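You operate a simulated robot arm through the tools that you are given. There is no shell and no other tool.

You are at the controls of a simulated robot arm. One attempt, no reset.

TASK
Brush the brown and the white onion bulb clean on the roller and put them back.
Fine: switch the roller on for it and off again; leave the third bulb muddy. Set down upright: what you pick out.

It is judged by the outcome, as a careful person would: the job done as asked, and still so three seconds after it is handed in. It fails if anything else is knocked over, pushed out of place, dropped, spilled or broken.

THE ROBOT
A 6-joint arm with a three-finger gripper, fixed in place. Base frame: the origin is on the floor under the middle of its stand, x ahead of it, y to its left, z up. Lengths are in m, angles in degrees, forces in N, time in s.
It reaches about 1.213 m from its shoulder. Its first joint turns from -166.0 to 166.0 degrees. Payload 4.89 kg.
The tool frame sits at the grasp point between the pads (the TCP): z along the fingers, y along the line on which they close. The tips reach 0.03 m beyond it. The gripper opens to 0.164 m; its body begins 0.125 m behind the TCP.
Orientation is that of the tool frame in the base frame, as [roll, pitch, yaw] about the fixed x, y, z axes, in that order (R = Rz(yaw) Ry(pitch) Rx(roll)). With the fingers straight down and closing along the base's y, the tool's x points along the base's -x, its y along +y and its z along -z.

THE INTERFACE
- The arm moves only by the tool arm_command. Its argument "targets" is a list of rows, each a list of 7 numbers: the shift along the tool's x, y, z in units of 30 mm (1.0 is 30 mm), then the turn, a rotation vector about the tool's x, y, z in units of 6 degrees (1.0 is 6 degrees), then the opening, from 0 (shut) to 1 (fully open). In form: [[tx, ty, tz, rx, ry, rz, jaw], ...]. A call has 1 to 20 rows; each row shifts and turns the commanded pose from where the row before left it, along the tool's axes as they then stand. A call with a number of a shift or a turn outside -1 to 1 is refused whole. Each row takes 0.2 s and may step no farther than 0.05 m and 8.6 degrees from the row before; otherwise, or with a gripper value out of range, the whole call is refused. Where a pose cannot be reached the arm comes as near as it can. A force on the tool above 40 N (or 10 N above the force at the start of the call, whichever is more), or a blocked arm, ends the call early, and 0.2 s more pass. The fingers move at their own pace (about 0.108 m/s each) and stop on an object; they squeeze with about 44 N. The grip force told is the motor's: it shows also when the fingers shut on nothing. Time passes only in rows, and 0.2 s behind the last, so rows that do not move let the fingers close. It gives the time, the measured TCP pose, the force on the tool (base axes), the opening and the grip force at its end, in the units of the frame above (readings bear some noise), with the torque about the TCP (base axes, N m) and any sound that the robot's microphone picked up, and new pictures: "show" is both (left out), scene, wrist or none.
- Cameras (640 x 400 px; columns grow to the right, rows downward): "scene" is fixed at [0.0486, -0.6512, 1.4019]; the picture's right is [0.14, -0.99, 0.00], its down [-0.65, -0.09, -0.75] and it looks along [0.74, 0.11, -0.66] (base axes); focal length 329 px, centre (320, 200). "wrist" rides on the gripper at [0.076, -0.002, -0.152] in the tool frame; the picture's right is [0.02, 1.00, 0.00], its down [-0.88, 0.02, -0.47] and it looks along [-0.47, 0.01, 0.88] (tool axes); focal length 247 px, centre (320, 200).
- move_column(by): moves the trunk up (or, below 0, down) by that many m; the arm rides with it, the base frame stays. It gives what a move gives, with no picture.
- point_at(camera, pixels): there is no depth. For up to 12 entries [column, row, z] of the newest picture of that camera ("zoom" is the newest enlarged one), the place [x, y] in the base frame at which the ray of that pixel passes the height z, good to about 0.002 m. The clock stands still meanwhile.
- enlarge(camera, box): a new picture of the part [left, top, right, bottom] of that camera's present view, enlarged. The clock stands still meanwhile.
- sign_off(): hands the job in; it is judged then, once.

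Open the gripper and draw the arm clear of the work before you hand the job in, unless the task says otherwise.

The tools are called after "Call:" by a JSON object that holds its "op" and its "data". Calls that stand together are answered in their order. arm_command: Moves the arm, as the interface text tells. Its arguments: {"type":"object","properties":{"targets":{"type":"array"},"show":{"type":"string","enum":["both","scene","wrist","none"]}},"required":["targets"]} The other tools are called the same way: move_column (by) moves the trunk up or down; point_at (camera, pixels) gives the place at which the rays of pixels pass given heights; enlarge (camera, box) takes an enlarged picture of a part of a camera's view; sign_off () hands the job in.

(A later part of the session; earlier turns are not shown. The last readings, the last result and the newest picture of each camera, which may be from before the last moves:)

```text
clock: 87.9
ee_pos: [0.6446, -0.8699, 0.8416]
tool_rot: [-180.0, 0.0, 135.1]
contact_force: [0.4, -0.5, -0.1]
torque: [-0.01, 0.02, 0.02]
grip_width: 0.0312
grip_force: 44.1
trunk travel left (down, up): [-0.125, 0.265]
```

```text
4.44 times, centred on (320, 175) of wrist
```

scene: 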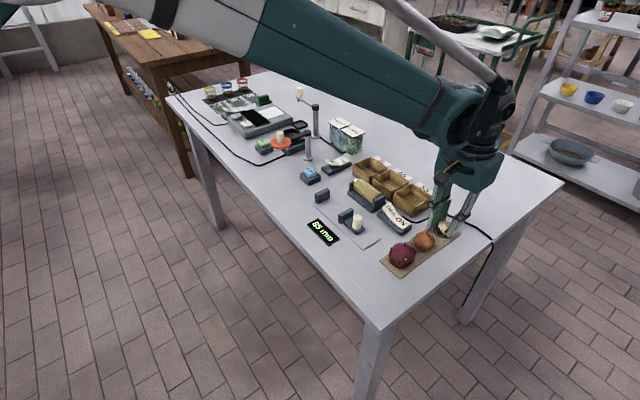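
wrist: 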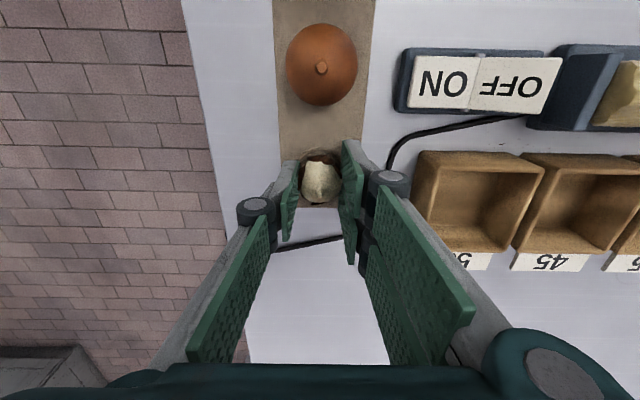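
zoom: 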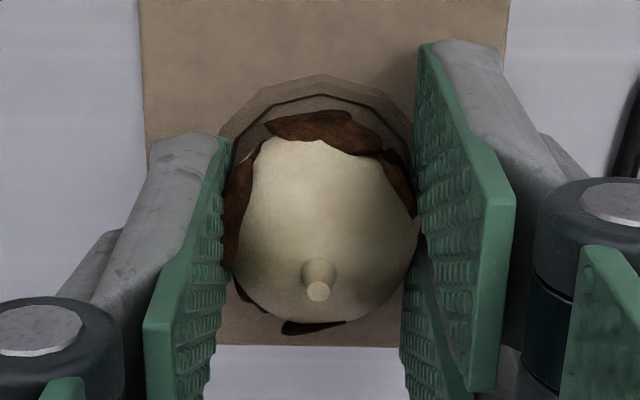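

Held at 31 mm. I lift slowly 12 mm and check.

Call:
{"op": "arm_command", "data": {"targets": [[0, 0, -0.08, 0, 0, 0, 0], [0, 0, -0.1, 0, 0, 0, 0], [0, 0, -0.1, 0, 0, 0, 0], [0, 0, -0.12, 0, 0, 0, 0], [0, 0, 0, 0, 0, 0, 0]]}}

Call:
{"op": "enlarge", "data": {"camera": "scene", "box": [405, 190, 475, 245]}}

Call:
{"op": "enlarge", "data": {"camera": "wrist", "box": [270, 130, 370, 220]}}

```text
clock: 89.1
ee_pos: [0.643, -0.8686, 0.8542]
tool_rot: [179.9, 0.0, 135.0]
contact_force: [-0.8, -0.7, -0.4]
torque: [-0.04, 0.0, 0.0]
grip_width: 0.0314
grip_force: 43.8
trunk travel left (down, up): [-0.125, 0.265]
```

scene: 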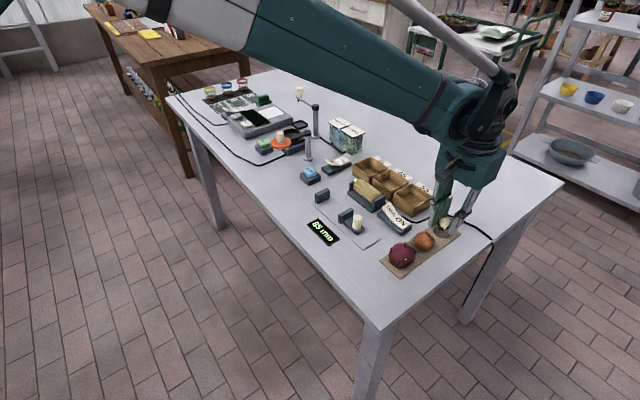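
wrist: 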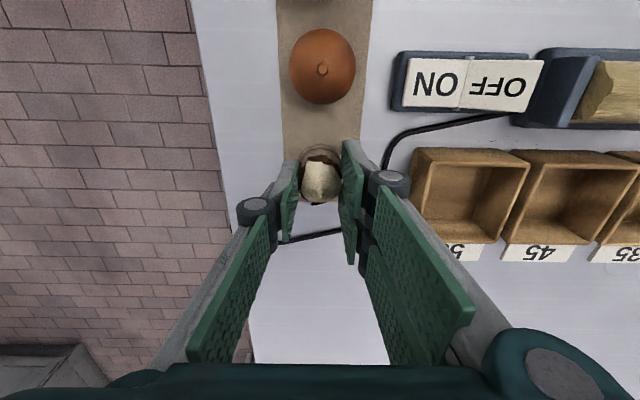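

```text
7.27 times, centred on (440, 218) of scene
```

zoom: 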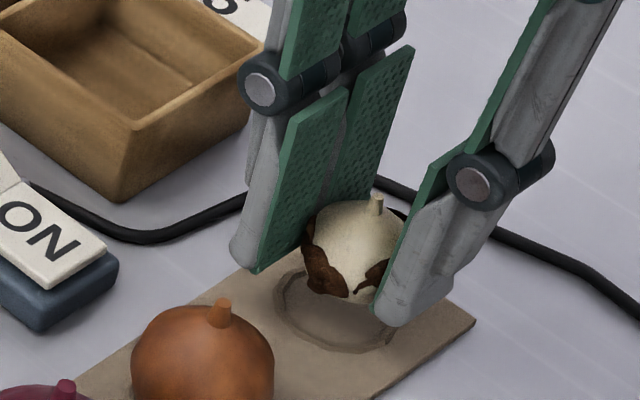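

```text
4.44 times, centred on (320, 175) of wrist
```

zoom: 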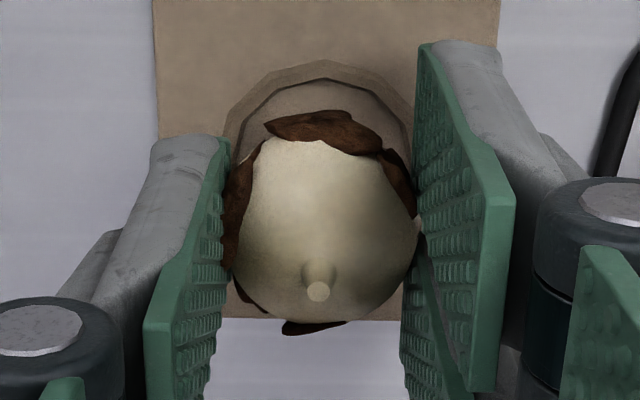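

It comes along. I raise to z≈0.94 and measure the bulb centre height in the grip.

Call:
{"op": "arm_command", "data": {"targets": [[0, 0, -0.7, 0, 0, 0, 0], [0, 0, -0.7, 0, 0, 0, 0], [0, 0, -0.7, 0, 0, 0, 0], [0, 0, -0.7, 0, 0, 0, 0], [0, 0, 0, 0, 0, 0, 0]]}}

Call:
{"op": "enlarge", "data": {"camera": "scene", "box": [425, 165, 485, 215]}}

Call:
{"op": "enlarge", "data": {"camera": "scene", "box": [385, 205, 475, 275]}}

```text
clock: 90.3
ee_pos: [0.643, -0.8696, 0.9397]
tool_rot: [180.0, 0.0, 135.0]
contact_force: [-0.1, 0.1, 0.9]
torque: [-0.01, 0.02, -0.02]
grip_width: 0.0313
grip_force: 44.5
trunk travel left (down, up): [-0.125, 0.265]
```

scene: 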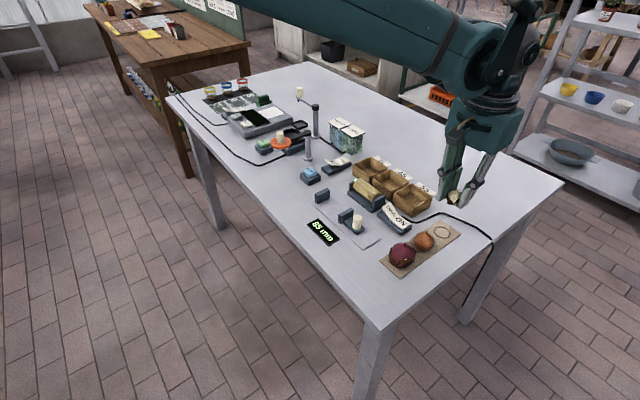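
wrist: 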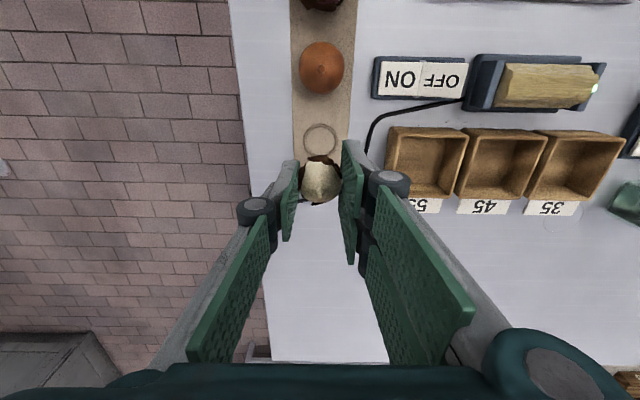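

```text
8.00 times, centred on (455, 190) of scene
```

zoom: 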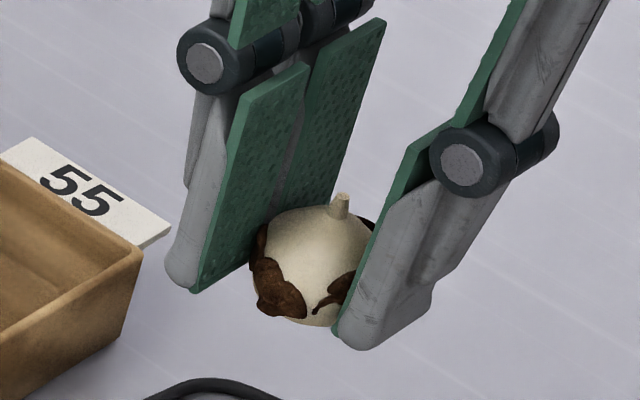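

```text
5.71 times, centred on (430, 240) of scene
```

zoom: 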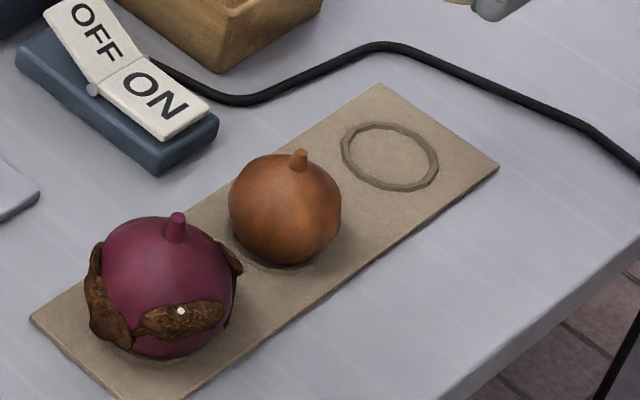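

Call:
{"op": "point_at", "data": {"camera": "scene", "pixels": [[442.3, 232.3, 0.803], [442.3, 232.3, 0.806], [454.4, 198.1, 0.91], [454.4, 198.1, 0.92], [454.4, 198.1, 0.93]]}}

Call:
{"op": "point_at", "data": {"camera": "wrist", "pixels": [[321, 141, 0.803], [321, 141, 0.806]]}}

Call:
{"op": "enlarge", "data": {"camera": "wrist", "box": [280, 110, 360, 210]}}

```text
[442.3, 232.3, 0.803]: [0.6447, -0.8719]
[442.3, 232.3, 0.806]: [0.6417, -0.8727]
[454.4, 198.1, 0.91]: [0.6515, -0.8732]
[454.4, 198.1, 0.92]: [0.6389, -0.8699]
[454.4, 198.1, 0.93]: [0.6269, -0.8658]
```

```text
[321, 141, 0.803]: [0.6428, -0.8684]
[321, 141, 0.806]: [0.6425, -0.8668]
```

```text
4.00 times, centred on (320, 160) of wrist
```

zoom: 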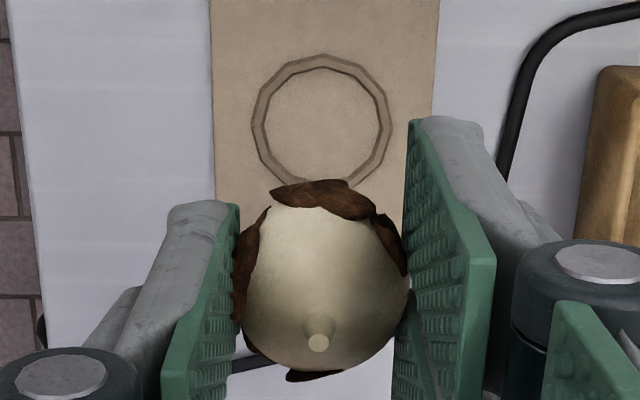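

Bulb centre is 23 mm beyond the TCP; ring centre ≈(0.6435,-0.8705). I carry the white bulb to above the middle of the roller's near shoulder, so its underside meets the brush with the fingertips staying above the roller.

Call:
{"op": "arm_command", "data": {"targets": [[0.4, 0.958, 0, 0, 0, 0, 0], [0.4, 0.958, 0, 0, 0, 0, 0], [0.4, 0.958, 0, 0, 0, 0, 0], [0.4, 0.958, 0, 0, 0, 0, 0], [0.4, 0.958, 0, 0, 0, 0, 0], [0.4, 0.958, 0, 0, 0, 0, 0], [0.4, 0.958, 0, 0, 0, 0, 0], [0, 0, 0.6, 0, 0, 0, 0], [0, 0, 0.6, 0, 0, 0, 0], [0, 0, 0, 0, 0, 0, 0]]}}

Call:
{"op": "enlarge", "data": {"camera": "scene", "box": [330, 140, 410, 210]}}

Call:
{"op": "enlarge", "data": {"camera": "wrist", "box": [270, 130, 370, 220]}}

```text
clock: 92.5
ee_pos: [0.7259, -0.6685, 0.9005]
tool_rot: [-180.0, 0.0, 135.0]
contact_force: [0.5, -0.1, 0.2]
torque: [-0.05, -0.03, -0.02]
grip_width: 0.0314
grip_force: 44.5
trunk travel left (down, up): [-0.125, 0.265]
```

scene: 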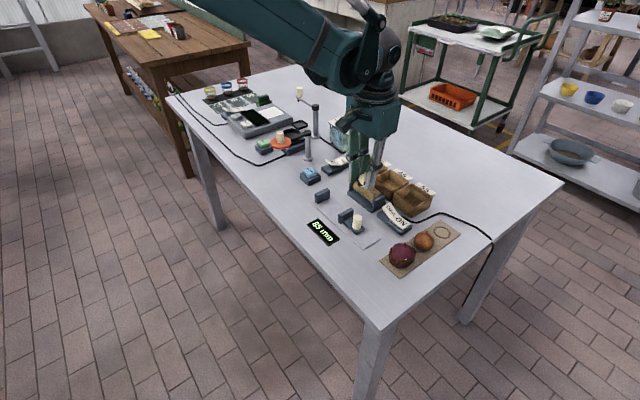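
wrist: 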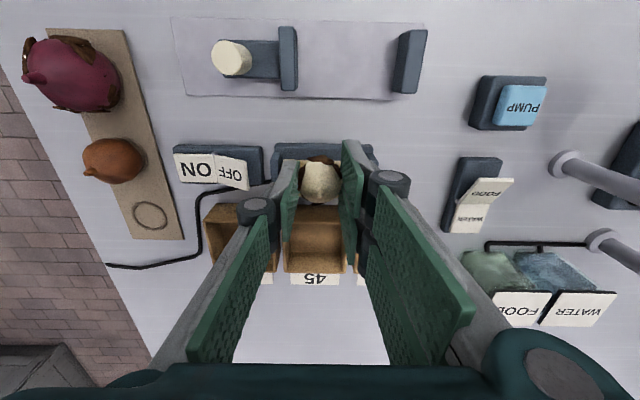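

```text
5.71 times, centred on (370, 175) of scene
```

zoom: 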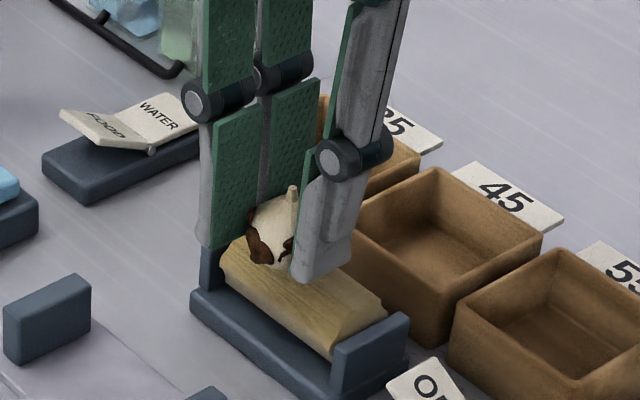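

```text
4.44 times, centred on (320, 175) of wrist
```

zoom: 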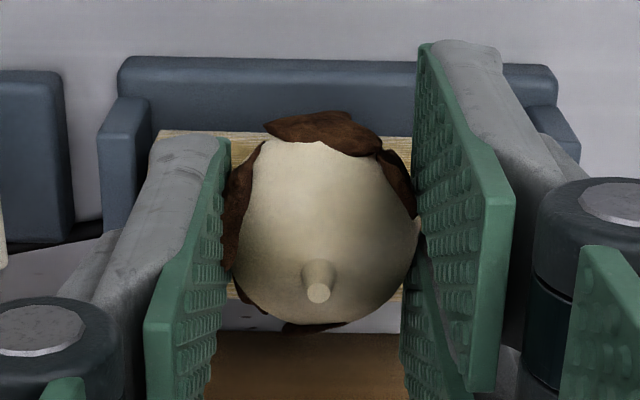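

I lower toward contact, first 11 mm, then in ~1.2 mm steps.

Call:
{"op": "arm_command", "data": {"targets": [[0, 0, 0.2, 0, 0, 0, 0], [0, 0, 0.17, 0, 0, 0, 0], [0, 0, 0.04, 0, 0, 0, 0], [0, 0, 0.04, 0, 0, 0, 0], [0, 0, 0, 0, 0, 0, 0]], "show": "none"}}

```text
clock: 93.7
ee_pos: [0.7262, -0.668, 0.8889]
tool_rot: [-180.0, -0.1, 135.0]
contact_force: [0.5, 0.0, 0.3]
torque: [-0.01, 0.03, -0.02]
grip_width: 0.0312
grip_force: 44.0
trunk travel left (down, up): [-0.125, 0.265]
```

Call:
{"op": "arm_command", "data": {"targets": [[0, 0, 0.04, 0, 0, 0, 0], [0, 0, 0.04, 0, 0, 0, 0], [0, 0, 0, 0, 0, 0, 0]], "show": "none"}}

```text
clock: 94.5
ee_pos: [0.7253, -0.668, 0.8875]
tool_rot: [180.0, 0.0, 135.0]
contact_force: [0.2, -0.5, -0.2]
torque: [-0.01, 0.01, -0.01]
grip_width: 0.031
grip_force: 44.2
trunk travel left (down, up): [-0.125, 0.265]
```

Call:
{"op": "arm_command", "data": {"targets": [[0, 0, 0.04, 0, 0, 0, 0], [0, 0, 0.04, 0, 0, 0, 0], [0, 0, 0, 0, 0, 0, 0]], "show": "none"}}

```text
clock: 95.3
ee_pos: [0.725, -0.6675, 0.8849]
tool_rot: [-180.0, 0.0, 135.1]
contact_force: [0.3, -0.7, -0.8]
torque: [0.01, 0.01, -0.01]
grip_width: 0.0308
grip_force: 44.3
trunk travel left (down, up): [-0.125, 0.265]
```

Call:
{"op": "arm_command", "data": {"targets": [[0, 0, 0.04, 0, 0, 0, 0], [0, 0, 0.02, 0, 0, 0, 0], [0, 0, 0, 0, 0, 0, 0]]}}

Call:
{"op": "enlarge", "data": {"camera": "scene", "box": [340, 150, 400, 200]}}

Call:
{"op": "enlarge", "data": {"camera": "wrist", "box": [270, 130, 370, 220]}}

```text
clock: 96.1
ee_pos: [0.7264, -0.6683, 0.8838]
tool_rot: [179.9, 0.0, 135.0]
contact_force: [0.2, -0.7, 7.3]
torque: [-0.07, -0.07, 0.01]
grip_width: 0.0315
grip_force: 44.2
trunk travel left (down, up): [-0.125, 0.265]
```

scene: 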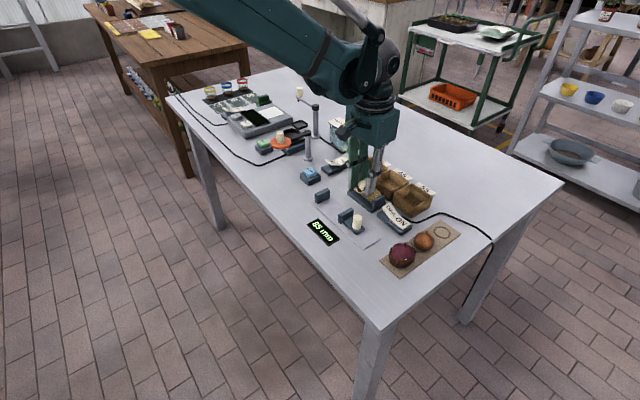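
wrist: 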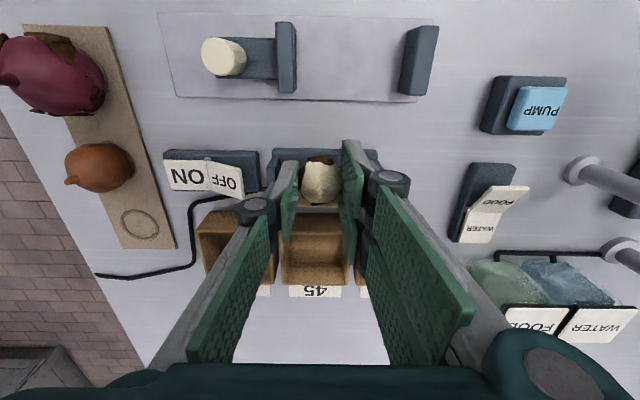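

```text
8.00 times, centred on (370, 175) of scene
```

zoom: 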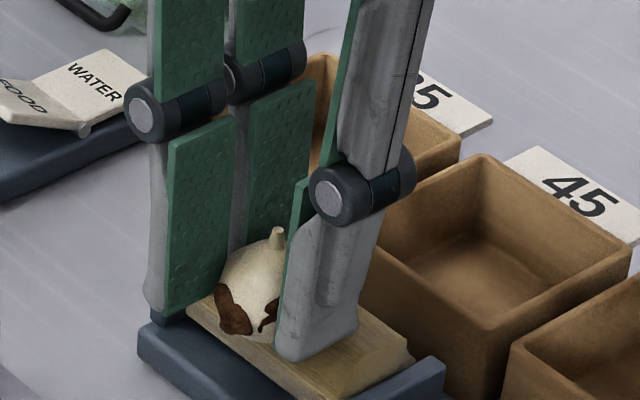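

```text
4.44 times, centred on (320, 175) of wrist
```

zoom: 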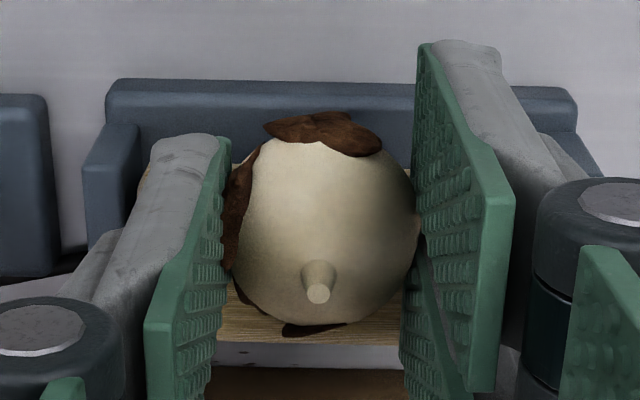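

Contact (7 N) and one patch (upper right) is already gone. I ease up slightly and turn the wrist 60° in contact.

Call:
{"op": "arm_command", "data": {"targets": [[0.03, 0, -0.01, 0, 0, 0, 0], [0, 0, 0, 0, 0, 1, 0], [0, 0, 0, 0, 0, 1, 0], [0, 0, 0, 0, 0, 1, 0], [0, 0, 0, 0, 0, 1, 0], [0, 0, 0, 0, 0, 1, 0], [0, 0, 0, 0, 0, 1, 0], [0, 0, 0, 0, 0, 1, 0], [0, 0, 0, 0, 0, 1, 0], [0, 0, 0, 0, 0, 1, 0], [0, 0, 0, 0, 0, 1, 0], [0, 0, 0, 0, 0, 0, 0]]}}

Call:
{"op": "enlarge", "data": {"camera": "scene", "box": [340, 150, 400, 200]}}

Call:
{"op": "enlarge", "data": {"camera": "wrist", "box": [270, 130, 370, 220]}}

```text
clock: 98.7
ee_pos: [0.7253, -0.6684, 0.8823]
tool_rot: [-180.0, 0.0, 74.9]
contact_force: [0.1, 0.4, 2.2]
torque: [-0.04, -0.02, 0.01]
grip_width: 0.0309
grip_force: 43.9
trunk travel left (down, up): [-0.125, 0.265]
```

scene: 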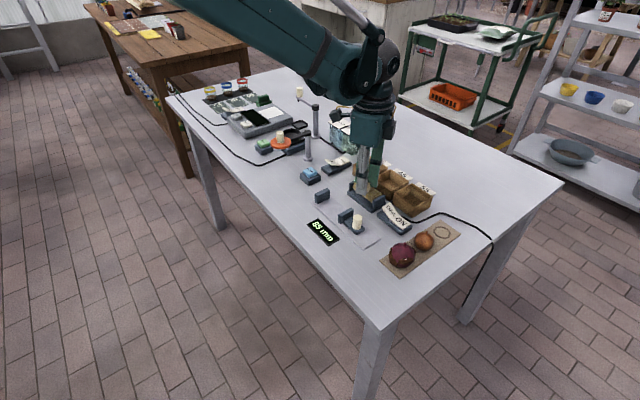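
wrist: 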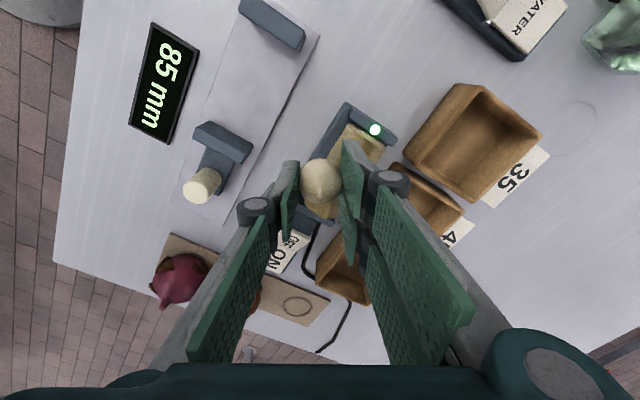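

```text
8.00 times, centred on (370, 175) of scene
```

zoom: 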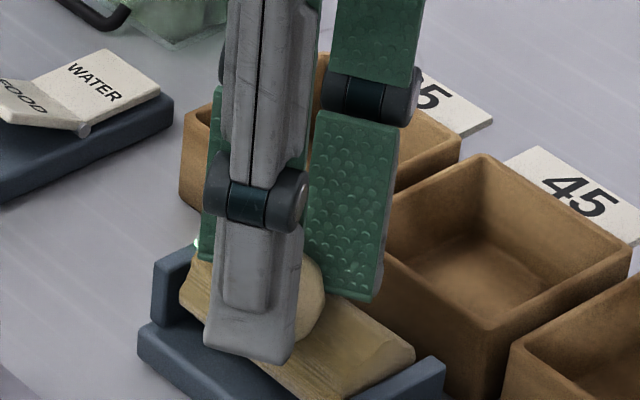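

```text
4.44 times, centred on (320, 175) of wrist
```

zoom: 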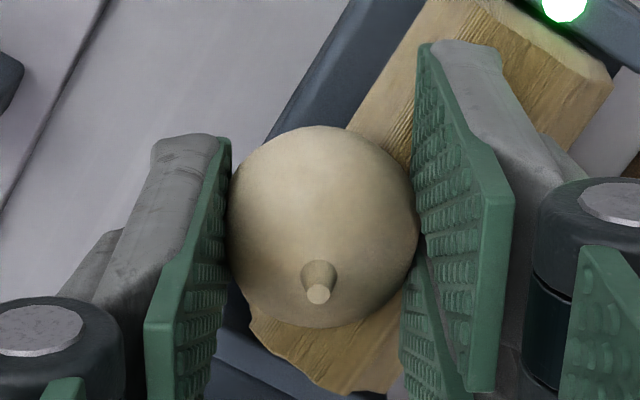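

White is clean on the visible side. I continue turning 84° in contact for the rest of the belt, then lift and look from the other side.

Call:
{"op": "arm_command", "data": {"targets": [[0, 0, 0, 0, 0, 1, 0], [0, 0, 0, 0, 0, 1, 0], [0, 0, 0, 0, 0, 1, 0], [0, 0, 0, 0, 0, 1, 0], [0, 0, 0, 0, 0, 1, 0], [0, 0, 0, 0, 0, 1, 0], [0, 0, 0, 0, 0, 1, 0], [0, 0, 0, 0, 0, 1, 0], [0, 0, 0, 0, 0, 1, 0], [0, 0, 0, 0, 0, 1, 0], [0, 0, 0, 0, 0, 1, 0], [0, 0, 0, 0, 0, 1, 0], [0, 0, 0, 0, 0, 1, 0], [0, 0, 0, 0, 0, 1, 0], [0, 0, 0, 0, 0, 0, 0]]}}

Call:
{"op": "enlarge", "data": {"camera": "scene", "box": [340, 150, 400, 200]}}

```text
clock: 101.9
ee_pos: [0.7248, -0.6684, 0.8819]
tool_rot: [180.0, -0.1, -9.1]
contact_force: [-0.7, -0.8, -0.8]
torque: [-0.02, 0.0, -0.01]
grip_width: 0.0309
grip_force: 43.9
trunk travel left (down, up): [-0.125, 0.265]
```

scene: 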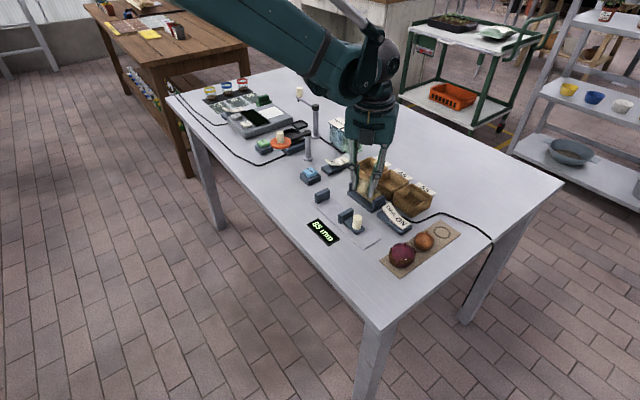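
wrist: 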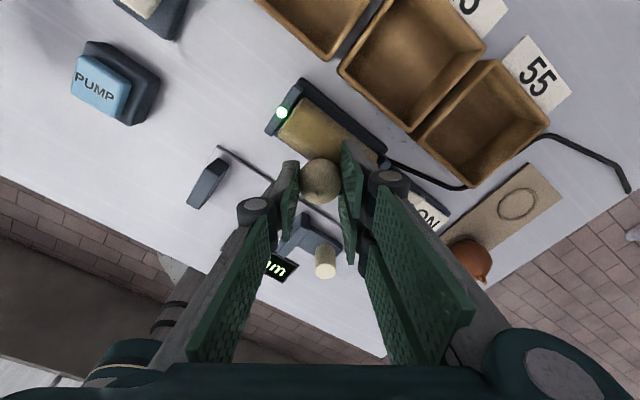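

```text
8.00 times, centred on (370, 175) of scene
```

zoom: 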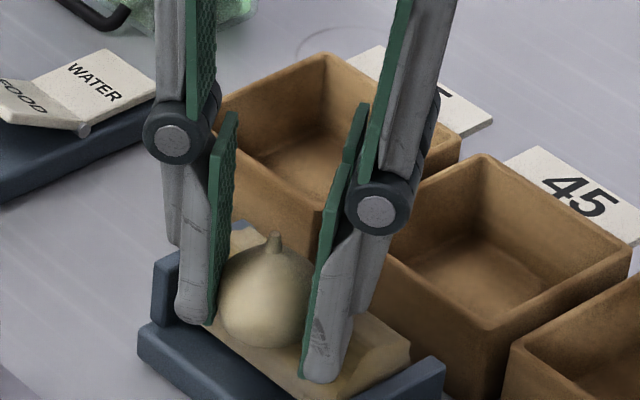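

Clean on this side too. I lower ~1 mm for contact and turn back 84° for thoroughness.

Call:
{"op": "arm_command", "data": {"targets": [[0, 0, 0.03, 0, 0, 0, 0], [0, 0, 0, 0, 0, -1, 0], [0, 0, 0, 0, 0, -1, 0], [0, 0, 0, 0, 0, -1, 0], [0, 0, 0, 0, 0, -1, 0], [0, 0, 0, 0, 0, -1, 0], [0, 0, 0, 0, 0, -1, 0], [0, 0, 0, 0, 0, -1, 0]], "show": "none"}}

```text
clock: 103.7
ee_pos: [0.7243, -0.6682, 0.8817]
tool_rot: [-180.0, 0.0, 33.1]
contact_force: [-0.4, 0.6, 0.8]
torque: [0.01, 0.02, 0.04]
grip_width: 0.0308
grip_force: 44.0
trunk travel left (down, up): [-0.125, 0.265]
```

Call:
{"op": "arm_command", "data": {"targets": [[0, 0, 0.03, 0, 0, 0, 0], [0, 0, 0, 0, 0, 0.7, 0], [0, 0, 0, 0, 0, 0.7, 0], [0, 0, 0, 0, 0, 0.7, 0], [0, 0, 0, 0, 0, -1, 0], [0, 0, 0, 0, 0, -1, 0], [0, 0, 0, 0, 0, -1, 0], [0, 0, 0, 0, 0, -1, 0], [0, 0, 0, 0, 0, -1, 0], [0, 0, 0, 0, 0, -1, 0], [0, 0, 0, 0, 0, -1, 0]], "show": "none"}}

```text
clock: 106.1
ee_pos: [0.7253, -0.6677, 0.8811]
tool_rot: [180.0, 0.0, 62.5]
contact_force: [-5.2, 6.6, 8.5]
torque: [0.14, 0.11, -0.01]
grip_width: 0.0309
grip_force: 44.1
trunk travel left (down, up): [-0.125, 0.265]
```

Good contact there. I lift off, return to yaw 135° and inspect.

Call:
{"op": "arm_command", "data": {"targets": [[0, 0, -0.4, 0, 0, 0, 0], [0, 0, -0.9, 0, 0, 0, 0], [0, 0, -0.9, 0, 0, 0, 0], [0, 0, 0, 0, 0, -1, 0], [0, 0, 0, 0, 0, -1, 0], [0, 0, 0, 0, 0, -1, 0], [0, 0, 0, 0, 0, -1, 0], [0, 0, 0, 0, 0, -1, 0], [0, 0, 0, 0, 0, -1, 0], [0, 0, 0, 0, 0, -1, 0], [0, 0, 0, 0, 0, -1, 0], [0, 0, 0, 0, 0, -1, 0], [0, 0, 0, 0, 0, -1, 0], [0, 0, 0, 0, 0, -1, 0], [0, 0, 0, 0, 0, -1, 0], [0, 0, 0, 0, 0, -0.08, 0], [0, 0, 0, 0, 0, 0, 0]]}}

Call:
{"op": "enlarge", "data": {"camera": "scene", "box": [340, 130, 400, 180]}}

Call:
{"op": "enlarge", "data": {"camera": "wrist", "box": [270, 130, 370, 220]}}

```text
clock: 109.7
ee_pos: [0.7249, -0.6677, 0.9453]
tool_rot: [180.0, 0.0, 134.8]
contact_force: [-0.1, 0.4, 0.5]
torque: [-0.01, -0.01, -0.02]
grip_width: 0.0309
grip_force: 43.8
trunk travel left (down, up): [-0.125, 0.265]
```

scene: 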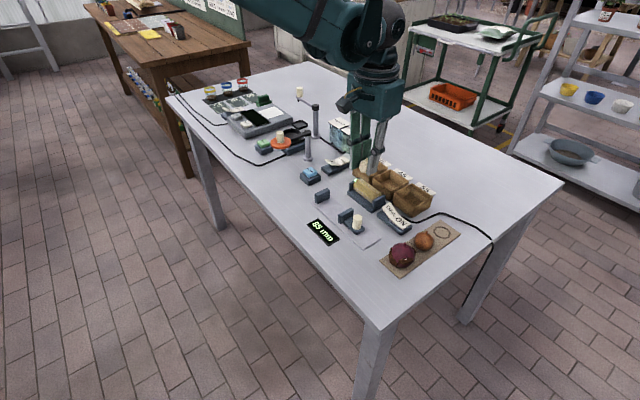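
wrist: 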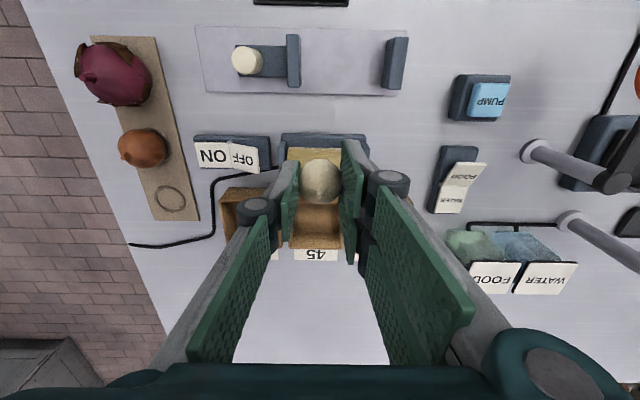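

```text
8.00 times, centred on (370, 155) of scene
```

zoom: 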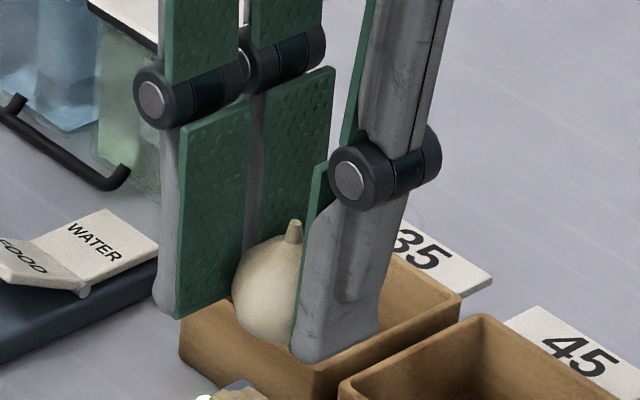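

```text
4.44 times, centred on (320, 175) of wrist
```

zoom: 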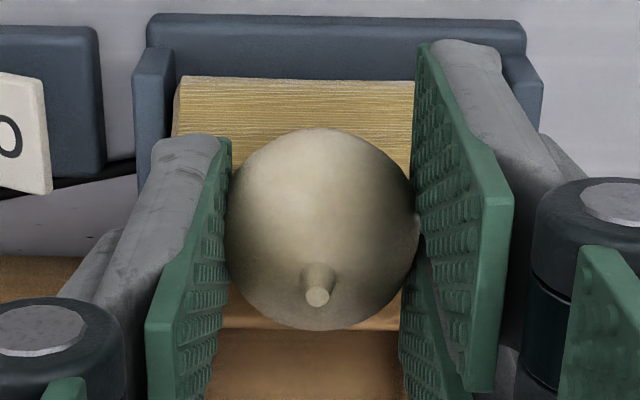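

White is clean and upright in the grip. I carry it back above its ring.

Call:
{"op": "arm_command", "data": {"targets": [[-0.41, -0.954, 0, 0, 0, 0, 0], [-0.41, -0.954, 0, 0, 0, 0, 0], [-0.41, -0.954, 0, 0, 0, 0, 0], [-0.41, -0.954, 0, 0, 0, 0, 0], [-0.41, -0.954, 0, 0, 0, 0, 0], [-0.41, -0.954, 0, 0, 0, 0, 0], [-0.41, -0.954, 0, 0, 0, 0, 0], [0, 0, 0.85, 0, 0, 0, 0], [0, 0, 0.85, 0, 0, 0, 0], [0, 0, 0.85, 0, 0, 0, 0], [0, 0, 0, 0, 0, 0, 0]]}}

Call:
{"op": "enlarge", "data": {"camera": "scene", "box": [415, 195, 475, 245]}}

Call:
{"op": "enlarge", "data": {"camera": "wrist", "box": [270, 130, 370, 220]}}

```text
clock: 112.1
ee_pos: [0.6441, -0.87, 0.8701]
tool_rot: [-179.9, 0.0, 134.8]
contact_force: [0.5, -0.2, -1.2]
torque: [-0.03, -0.02, 0.01]
grip_width: 0.0306
grip_force: 44.0
trunk travel left (down, up): [-0.125, 0.265]
```

scene: 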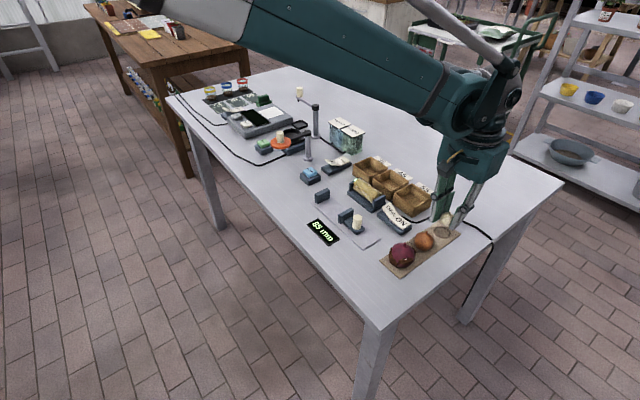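
wrist: 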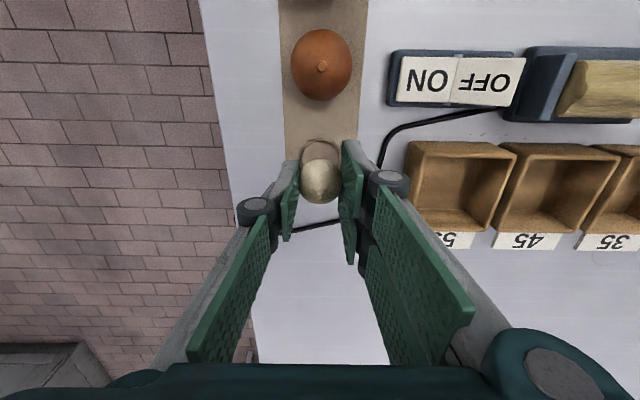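

```text
8.00 times, centred on (445, 220) of scene
```

zoom: 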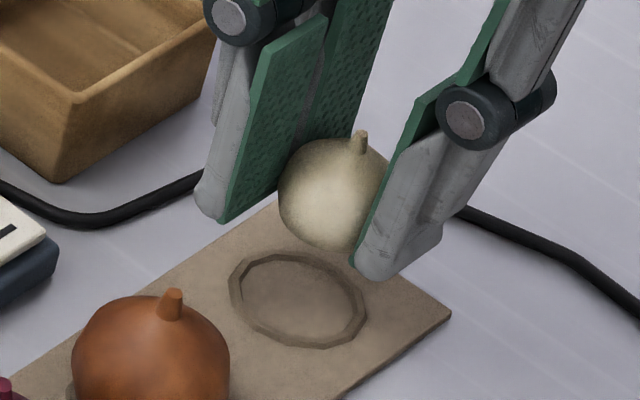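

```text
4.44 times, centred on (320, 175) of wrist
```

zoom: 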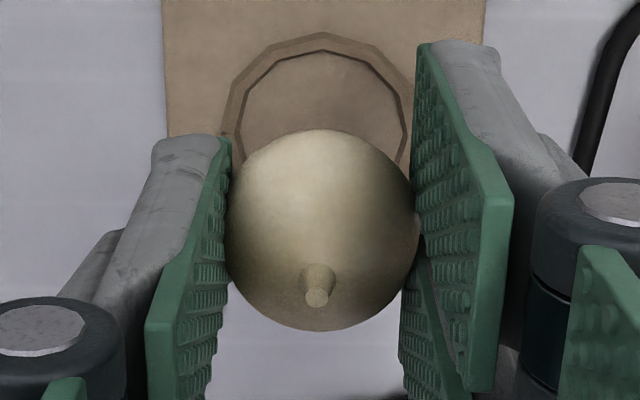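

The ring centre is ~3 mm toward tool +x of the bulb; upright otherwise. I shift and lower to just above rest height.

Call:
{"op": "arm_command", "data": {"targets": [[0.107, -0.027, 0, 0, 0, 0, 0], [0, 0, 0.4, 0, 0, 0, 0], [0, 0, 0.3, 0, 0, 0, 0], [0, 0, 0.06, 0, 0, 0, 0], [0, 0, 0, 0, 0, 0, 0]]}}

Call:
{"op": "enlarge", "data": {"camera": "scene", "box": [415, 195, 475, 245]}}

Call:
{"op": "enlarge", "data": {"camera": "wrist", "box": [270, 130, 370, 220]}}

```text
clock: 113.3
ee_pos: [0.6407, -0.8687, 0.8467]
tool_rot: [-179.9, 0.0, 134.9]
contact_force: [-0.2, 0.5, 0.5]
torque: [0.03, 0.01, 0.01]
grip_width: 0.0305
grip_force: 44.0
trunk travel left (down, up): [-0.125, 0.265]
```

scene: 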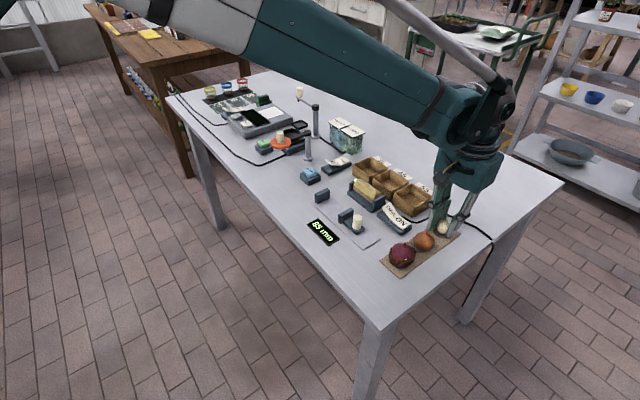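
wrist: 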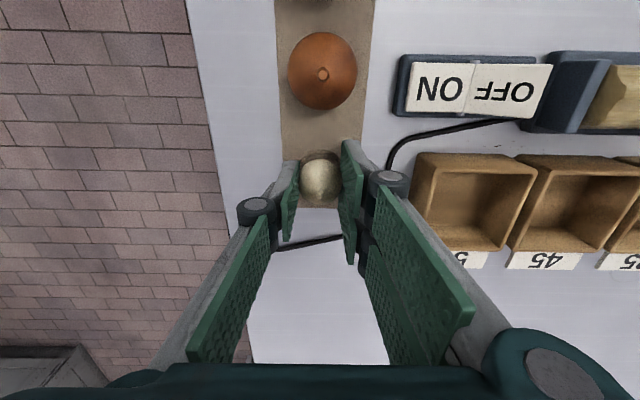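

```text
8.00 times, centred on (445, 220) of scene
```

zoom: 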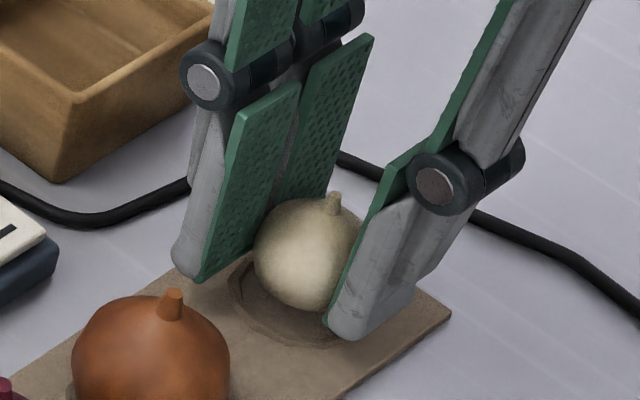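

```text
4.44 times, centred on (320, 175) of wrist
```

zoom: 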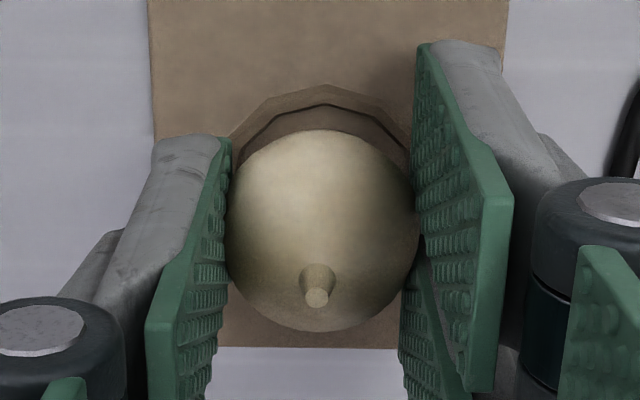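

Aligned within a millimetre of its original place. I lower the last ~5 mm in small steps.

Call:
{"op": "arm_command", "data": {"targets": [[0, 0, 0.06, 0, 0, 0, 0], [0, 0, 0.05, 0, 0, 0, 0], [0, 0, 0, 0, 0, 0, 0]], "show": "none"}}

```text
clock: 114.1
ee_pos: [0.6406, -0.8691, 0.8423]
tool_rot: [180.0, 0.0, 134.9]
contact_force: [0.5, -0.3, -1.1]
torque: [0.02, -0.02, 0.0]
grip_width: 0.0307
grip_force: 44.0
trunk travel left (down, up): [-0.125, 0.265]
```

Call:
{"op": "arm_command", "data": {"targets": [[0, 0, 0.03, 0, 0, 0, 0], [0, 0, 0.02, 0, 0, 0, 0], [0, 0, 0, 0, 0, 0, 0]], "show": "none"}}

```text
clock: 114.9
ee_pos: [0.6415, -0.8688, 0.8426]
tool_rot: [-180.0, 0.0, 135.0]
contact_force: [0.8, -0.9, 0.1]
torque: [-0.03, -0.03, 0.0]
grip_width: 0.0308
grip_force: 44.4
trunk travel left (down, up): [-0.125, 0.265]
```

Call:
{"op": "arm_command", "data": {"targets": [[0, 0, 0.03, 0, 0, 0, 0], [0, 0, 0.03, 0, 0, 0, 0], [0, 0, 0, 0, 0, 0, 0]], "show": "none"}}

```text
clock: 115.7
ee_pos: [0.6413, -0.868, 0.841]
tool_rot: [-179.9, 0.0, 134.9]
contact_force: [0.0, -0.6, 0.0]
torque: [0.01, -0.02, 0.02]
grip_width: 0.0306
grip_force: 44.7
trunk travel left (down, up): [-0.125, 0.265]
```

Call:
{"op": "arm_command", "data": {"targets": [[0, 0, 0.03, 0, 0, 0, 0], [0, 0, 0, 0, 0, 0, 0]], "show": "scene"}}

Call:
{"op": "enlarge", "data": {"camera": "scene", "box": [425, 205, 465, 240]}}

```text
clock: 116.3
ee_pos: [0.6402, -0.8687, 0.8393]
tool_rot: [180.0, -0.1, 134.9]
contact_force: [-1.2, -0.6, 3.0]
torque: [0.0, 0.07, -0.02]
grip_width: 0.0305
grip_force: 44.2
trunk travel left (down, up): [-0.125, 0.265]
```

scene: 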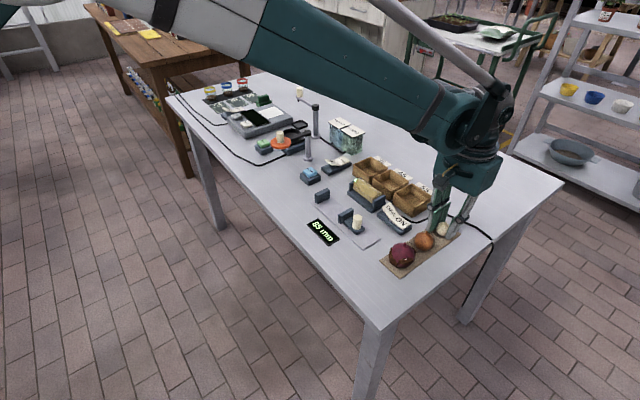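

```text
11.43 times, centred on (445, 222) of scene
```

zoom: 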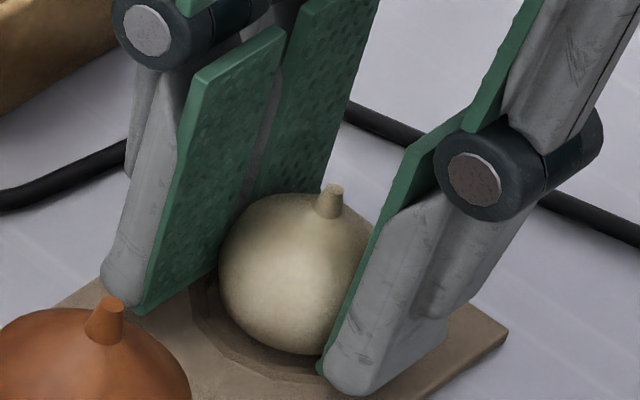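

Contact at 3 N. I open the fingers slowly to ~50 mm.

Call:
{"op": "arm_command", "data": {"targets": [[0, 0, 0, 0, 0, 0, 0.2], [0, 0, 0, 0, 0, 0, 0.22], [0, 0, 0, 0, 0, 0, 0.25], [0, 0, 0, 0, 0, 0, 0.3], [0, 0, 0, 0, 0, 0, 0.32], [0, 0, 0, 0, 0, 0, 0.32]]}}

Call:
{"op": "enlarge", "data": {"camera": "scene", "box": [425, 205, 465, 240]}}

Call:
{"op": "enlarge", "data": {"camera": "wrist", "box": [270, 130, 370, 220]}}

```text
clock: 117.7
ee_pos: [0.6404, -0.8686, 0.8391]
tool_rot: [180.0, 0.1, 134.9]
contact_force: [1.1, 0.8, 0.6]
torque: [0.0, 0.0, 0.03]
grip_width: 0.0522
grip_force: 0.1
trunk travel left (down, up): [-0.125, 0.265]
```

scene: 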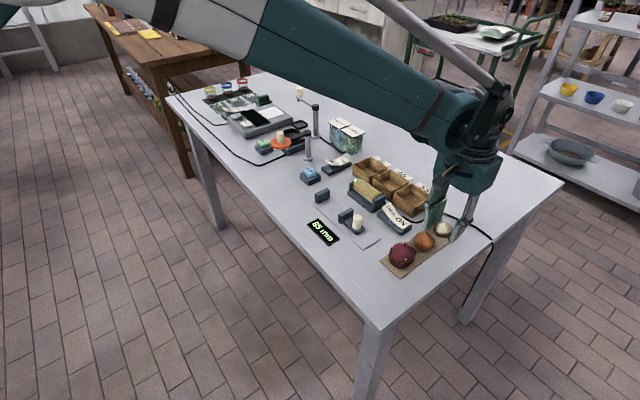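
wrist: 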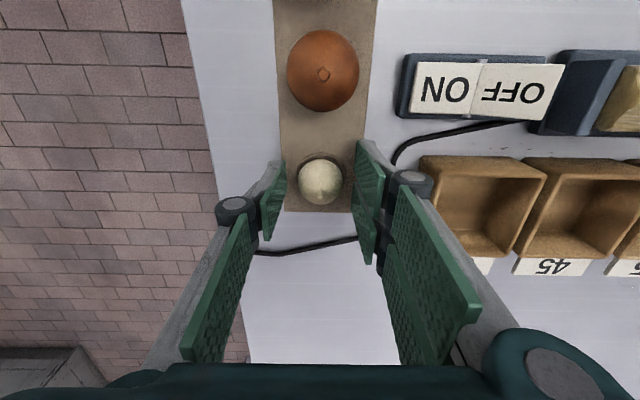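

```text
11.43 times, centred on (445, 222) of scene
```

zoom: 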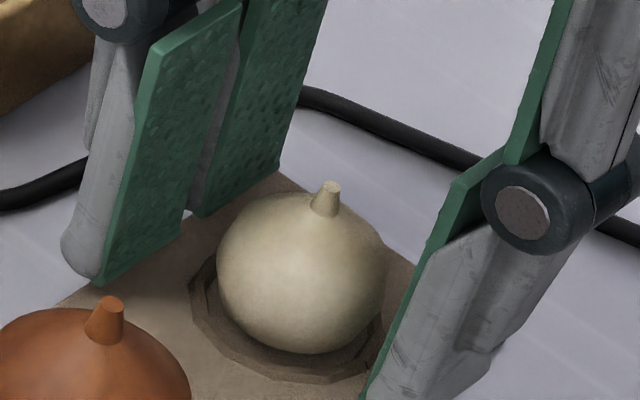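

```text
4.44 times, centred on (320, 175) of wrist
```

zoom: 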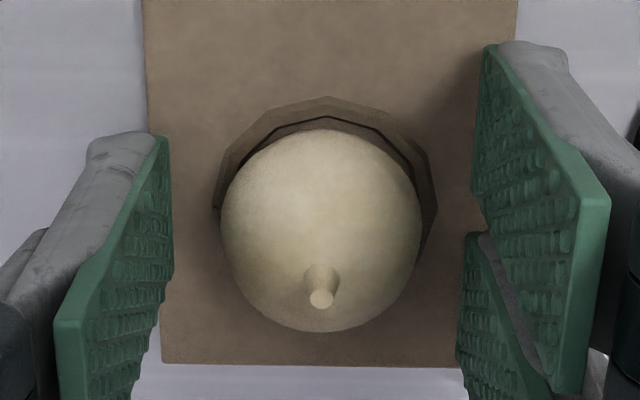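

White is back in its ring, upright and clean. I retract straight up and look at all three bulbs.

Call:
{"op": "arm_command", "data": {"targets": [[0, 0, -0.5, 0, 0, 0, 0.32], [0, 0, -0.9, 0, 0, 0, 0.32], [0, 0, -0.9, 0, 0, 0, 0.32], [0, 0, -0.9, 0, 0, 0, 0.32], [0, 0, 0, 0, 0, 0, 0.32]]}}

Call:
{"op": "enlarge", "data": {"camera": "scene", "box": [380, 205, 470, 275]}}

Call:
{"op": "enlarge", "data": {"camera": "wrist", "box": [270, 40, 370, 180]}}

```text
clock: 118.9
ee_pos: [0.6398, -0.8686, 0.9364]
tool_rot: [179.9, 0.1, 134.8]
contact_force: [0.8, 0.0, 0.0]
torque: [-0.01, 0.01, 0.01]
grip_width: 0.0524
grip_force: 0.0
trunk travel left (down, up): [-0.125, 0.265]
```

scene: 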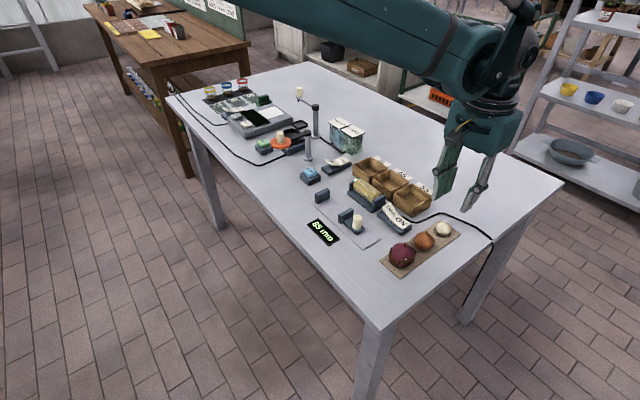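
wrist: 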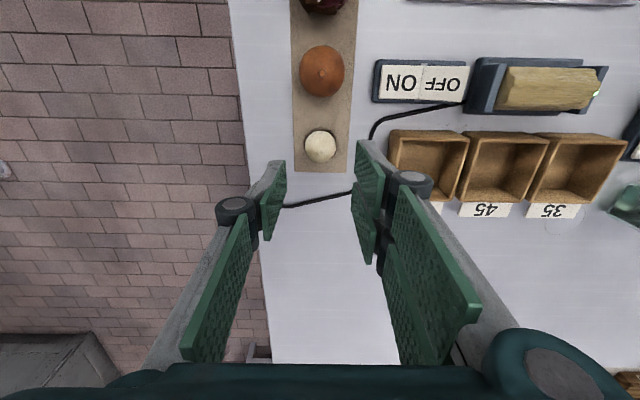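

```text
5.71 times, centred on (425, 240) of scene
```

zoom: 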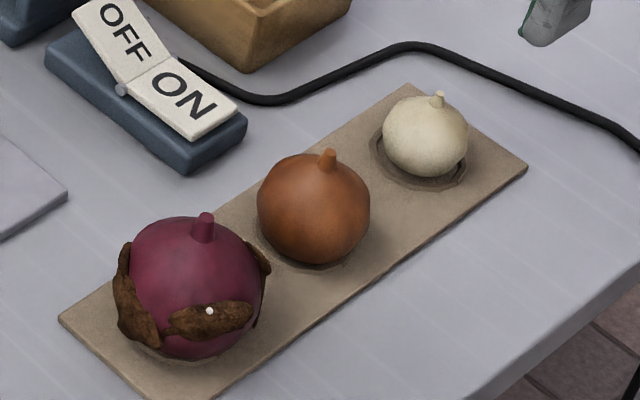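

```text
2.86 times, centred on (320, 110) of wrist
```

zoom: 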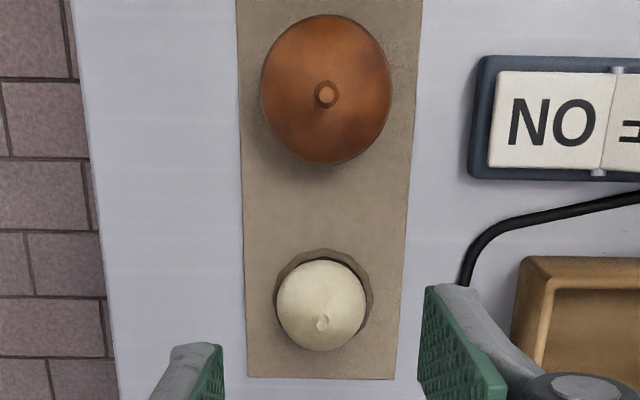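

Brown and white are clean and in place, red still muddy. Now I shut the fingers and move above the OFF half of the rocker.

Call:
{"op": "arm_command", "data": {"targets": [[0.48, 0.82, 0, 0, 0, 0, 0.2], [0.48, 0.82, 0, 0, 0, 0, 0], [0.48, 0.82, 0, 0, 0, 0, 0], [0.48, 0.82, 0, 0, 0, 0, 0], [0.48, 0.82, 0, 0, 0, 0, 0], [0, 0, 0.5, 0, 0, 0, 0], [0, 0, 0, 0, 0, 0, 0]]}}

Call:
{"op": "enlarge", "data": {"camera": "scene", "box": [340, 150, 440, 240]}}

Call:
{"op": "enlarge", "data": {"camera": "wrist", "box": [250, 110, 400, 220]}}

```text
clock: 120.5
ee_pos: [0.6778, -0.7304, 0.919]
tool_rot: [180.0, 0.0, 134.9]
contact_force: [0.2, 0.1, 0.7]
torque: [-0.1, -0.06, 0.03]
grip_width: 0.0
grip_force: 44.2
trunk travel left (down, up): [-0.125, 0.265]
```

scene: 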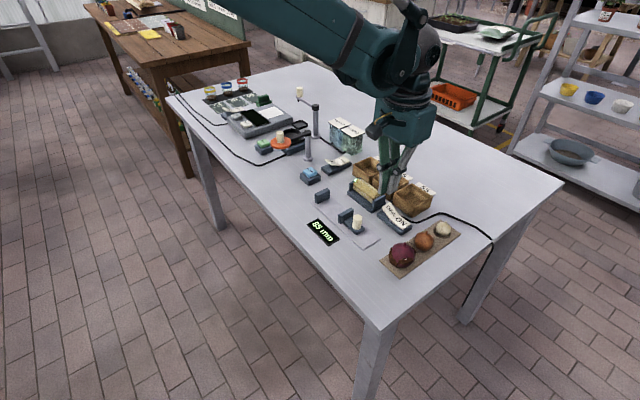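
wrist: 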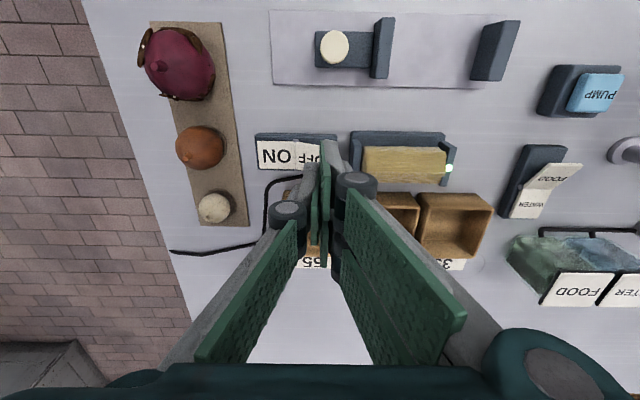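

```text
4.44 times, centred on (390, 195) of scene
```

zoom: 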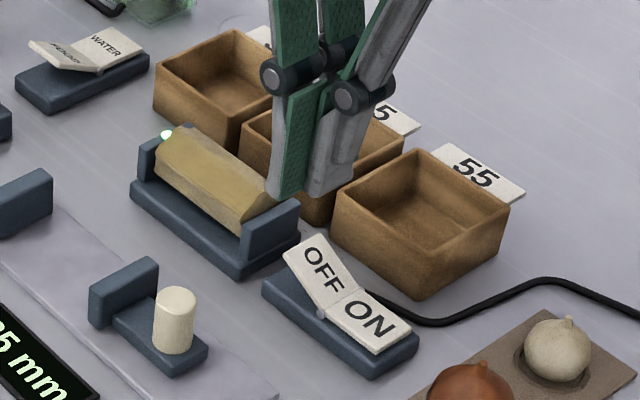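

```text
3.64 times, centred on (325, 165) of wrist
```

zoom: 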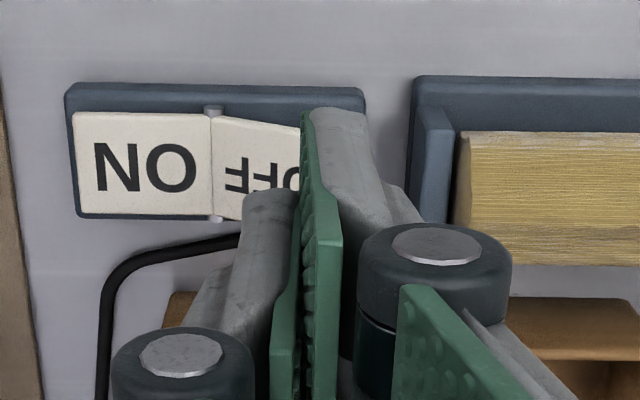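

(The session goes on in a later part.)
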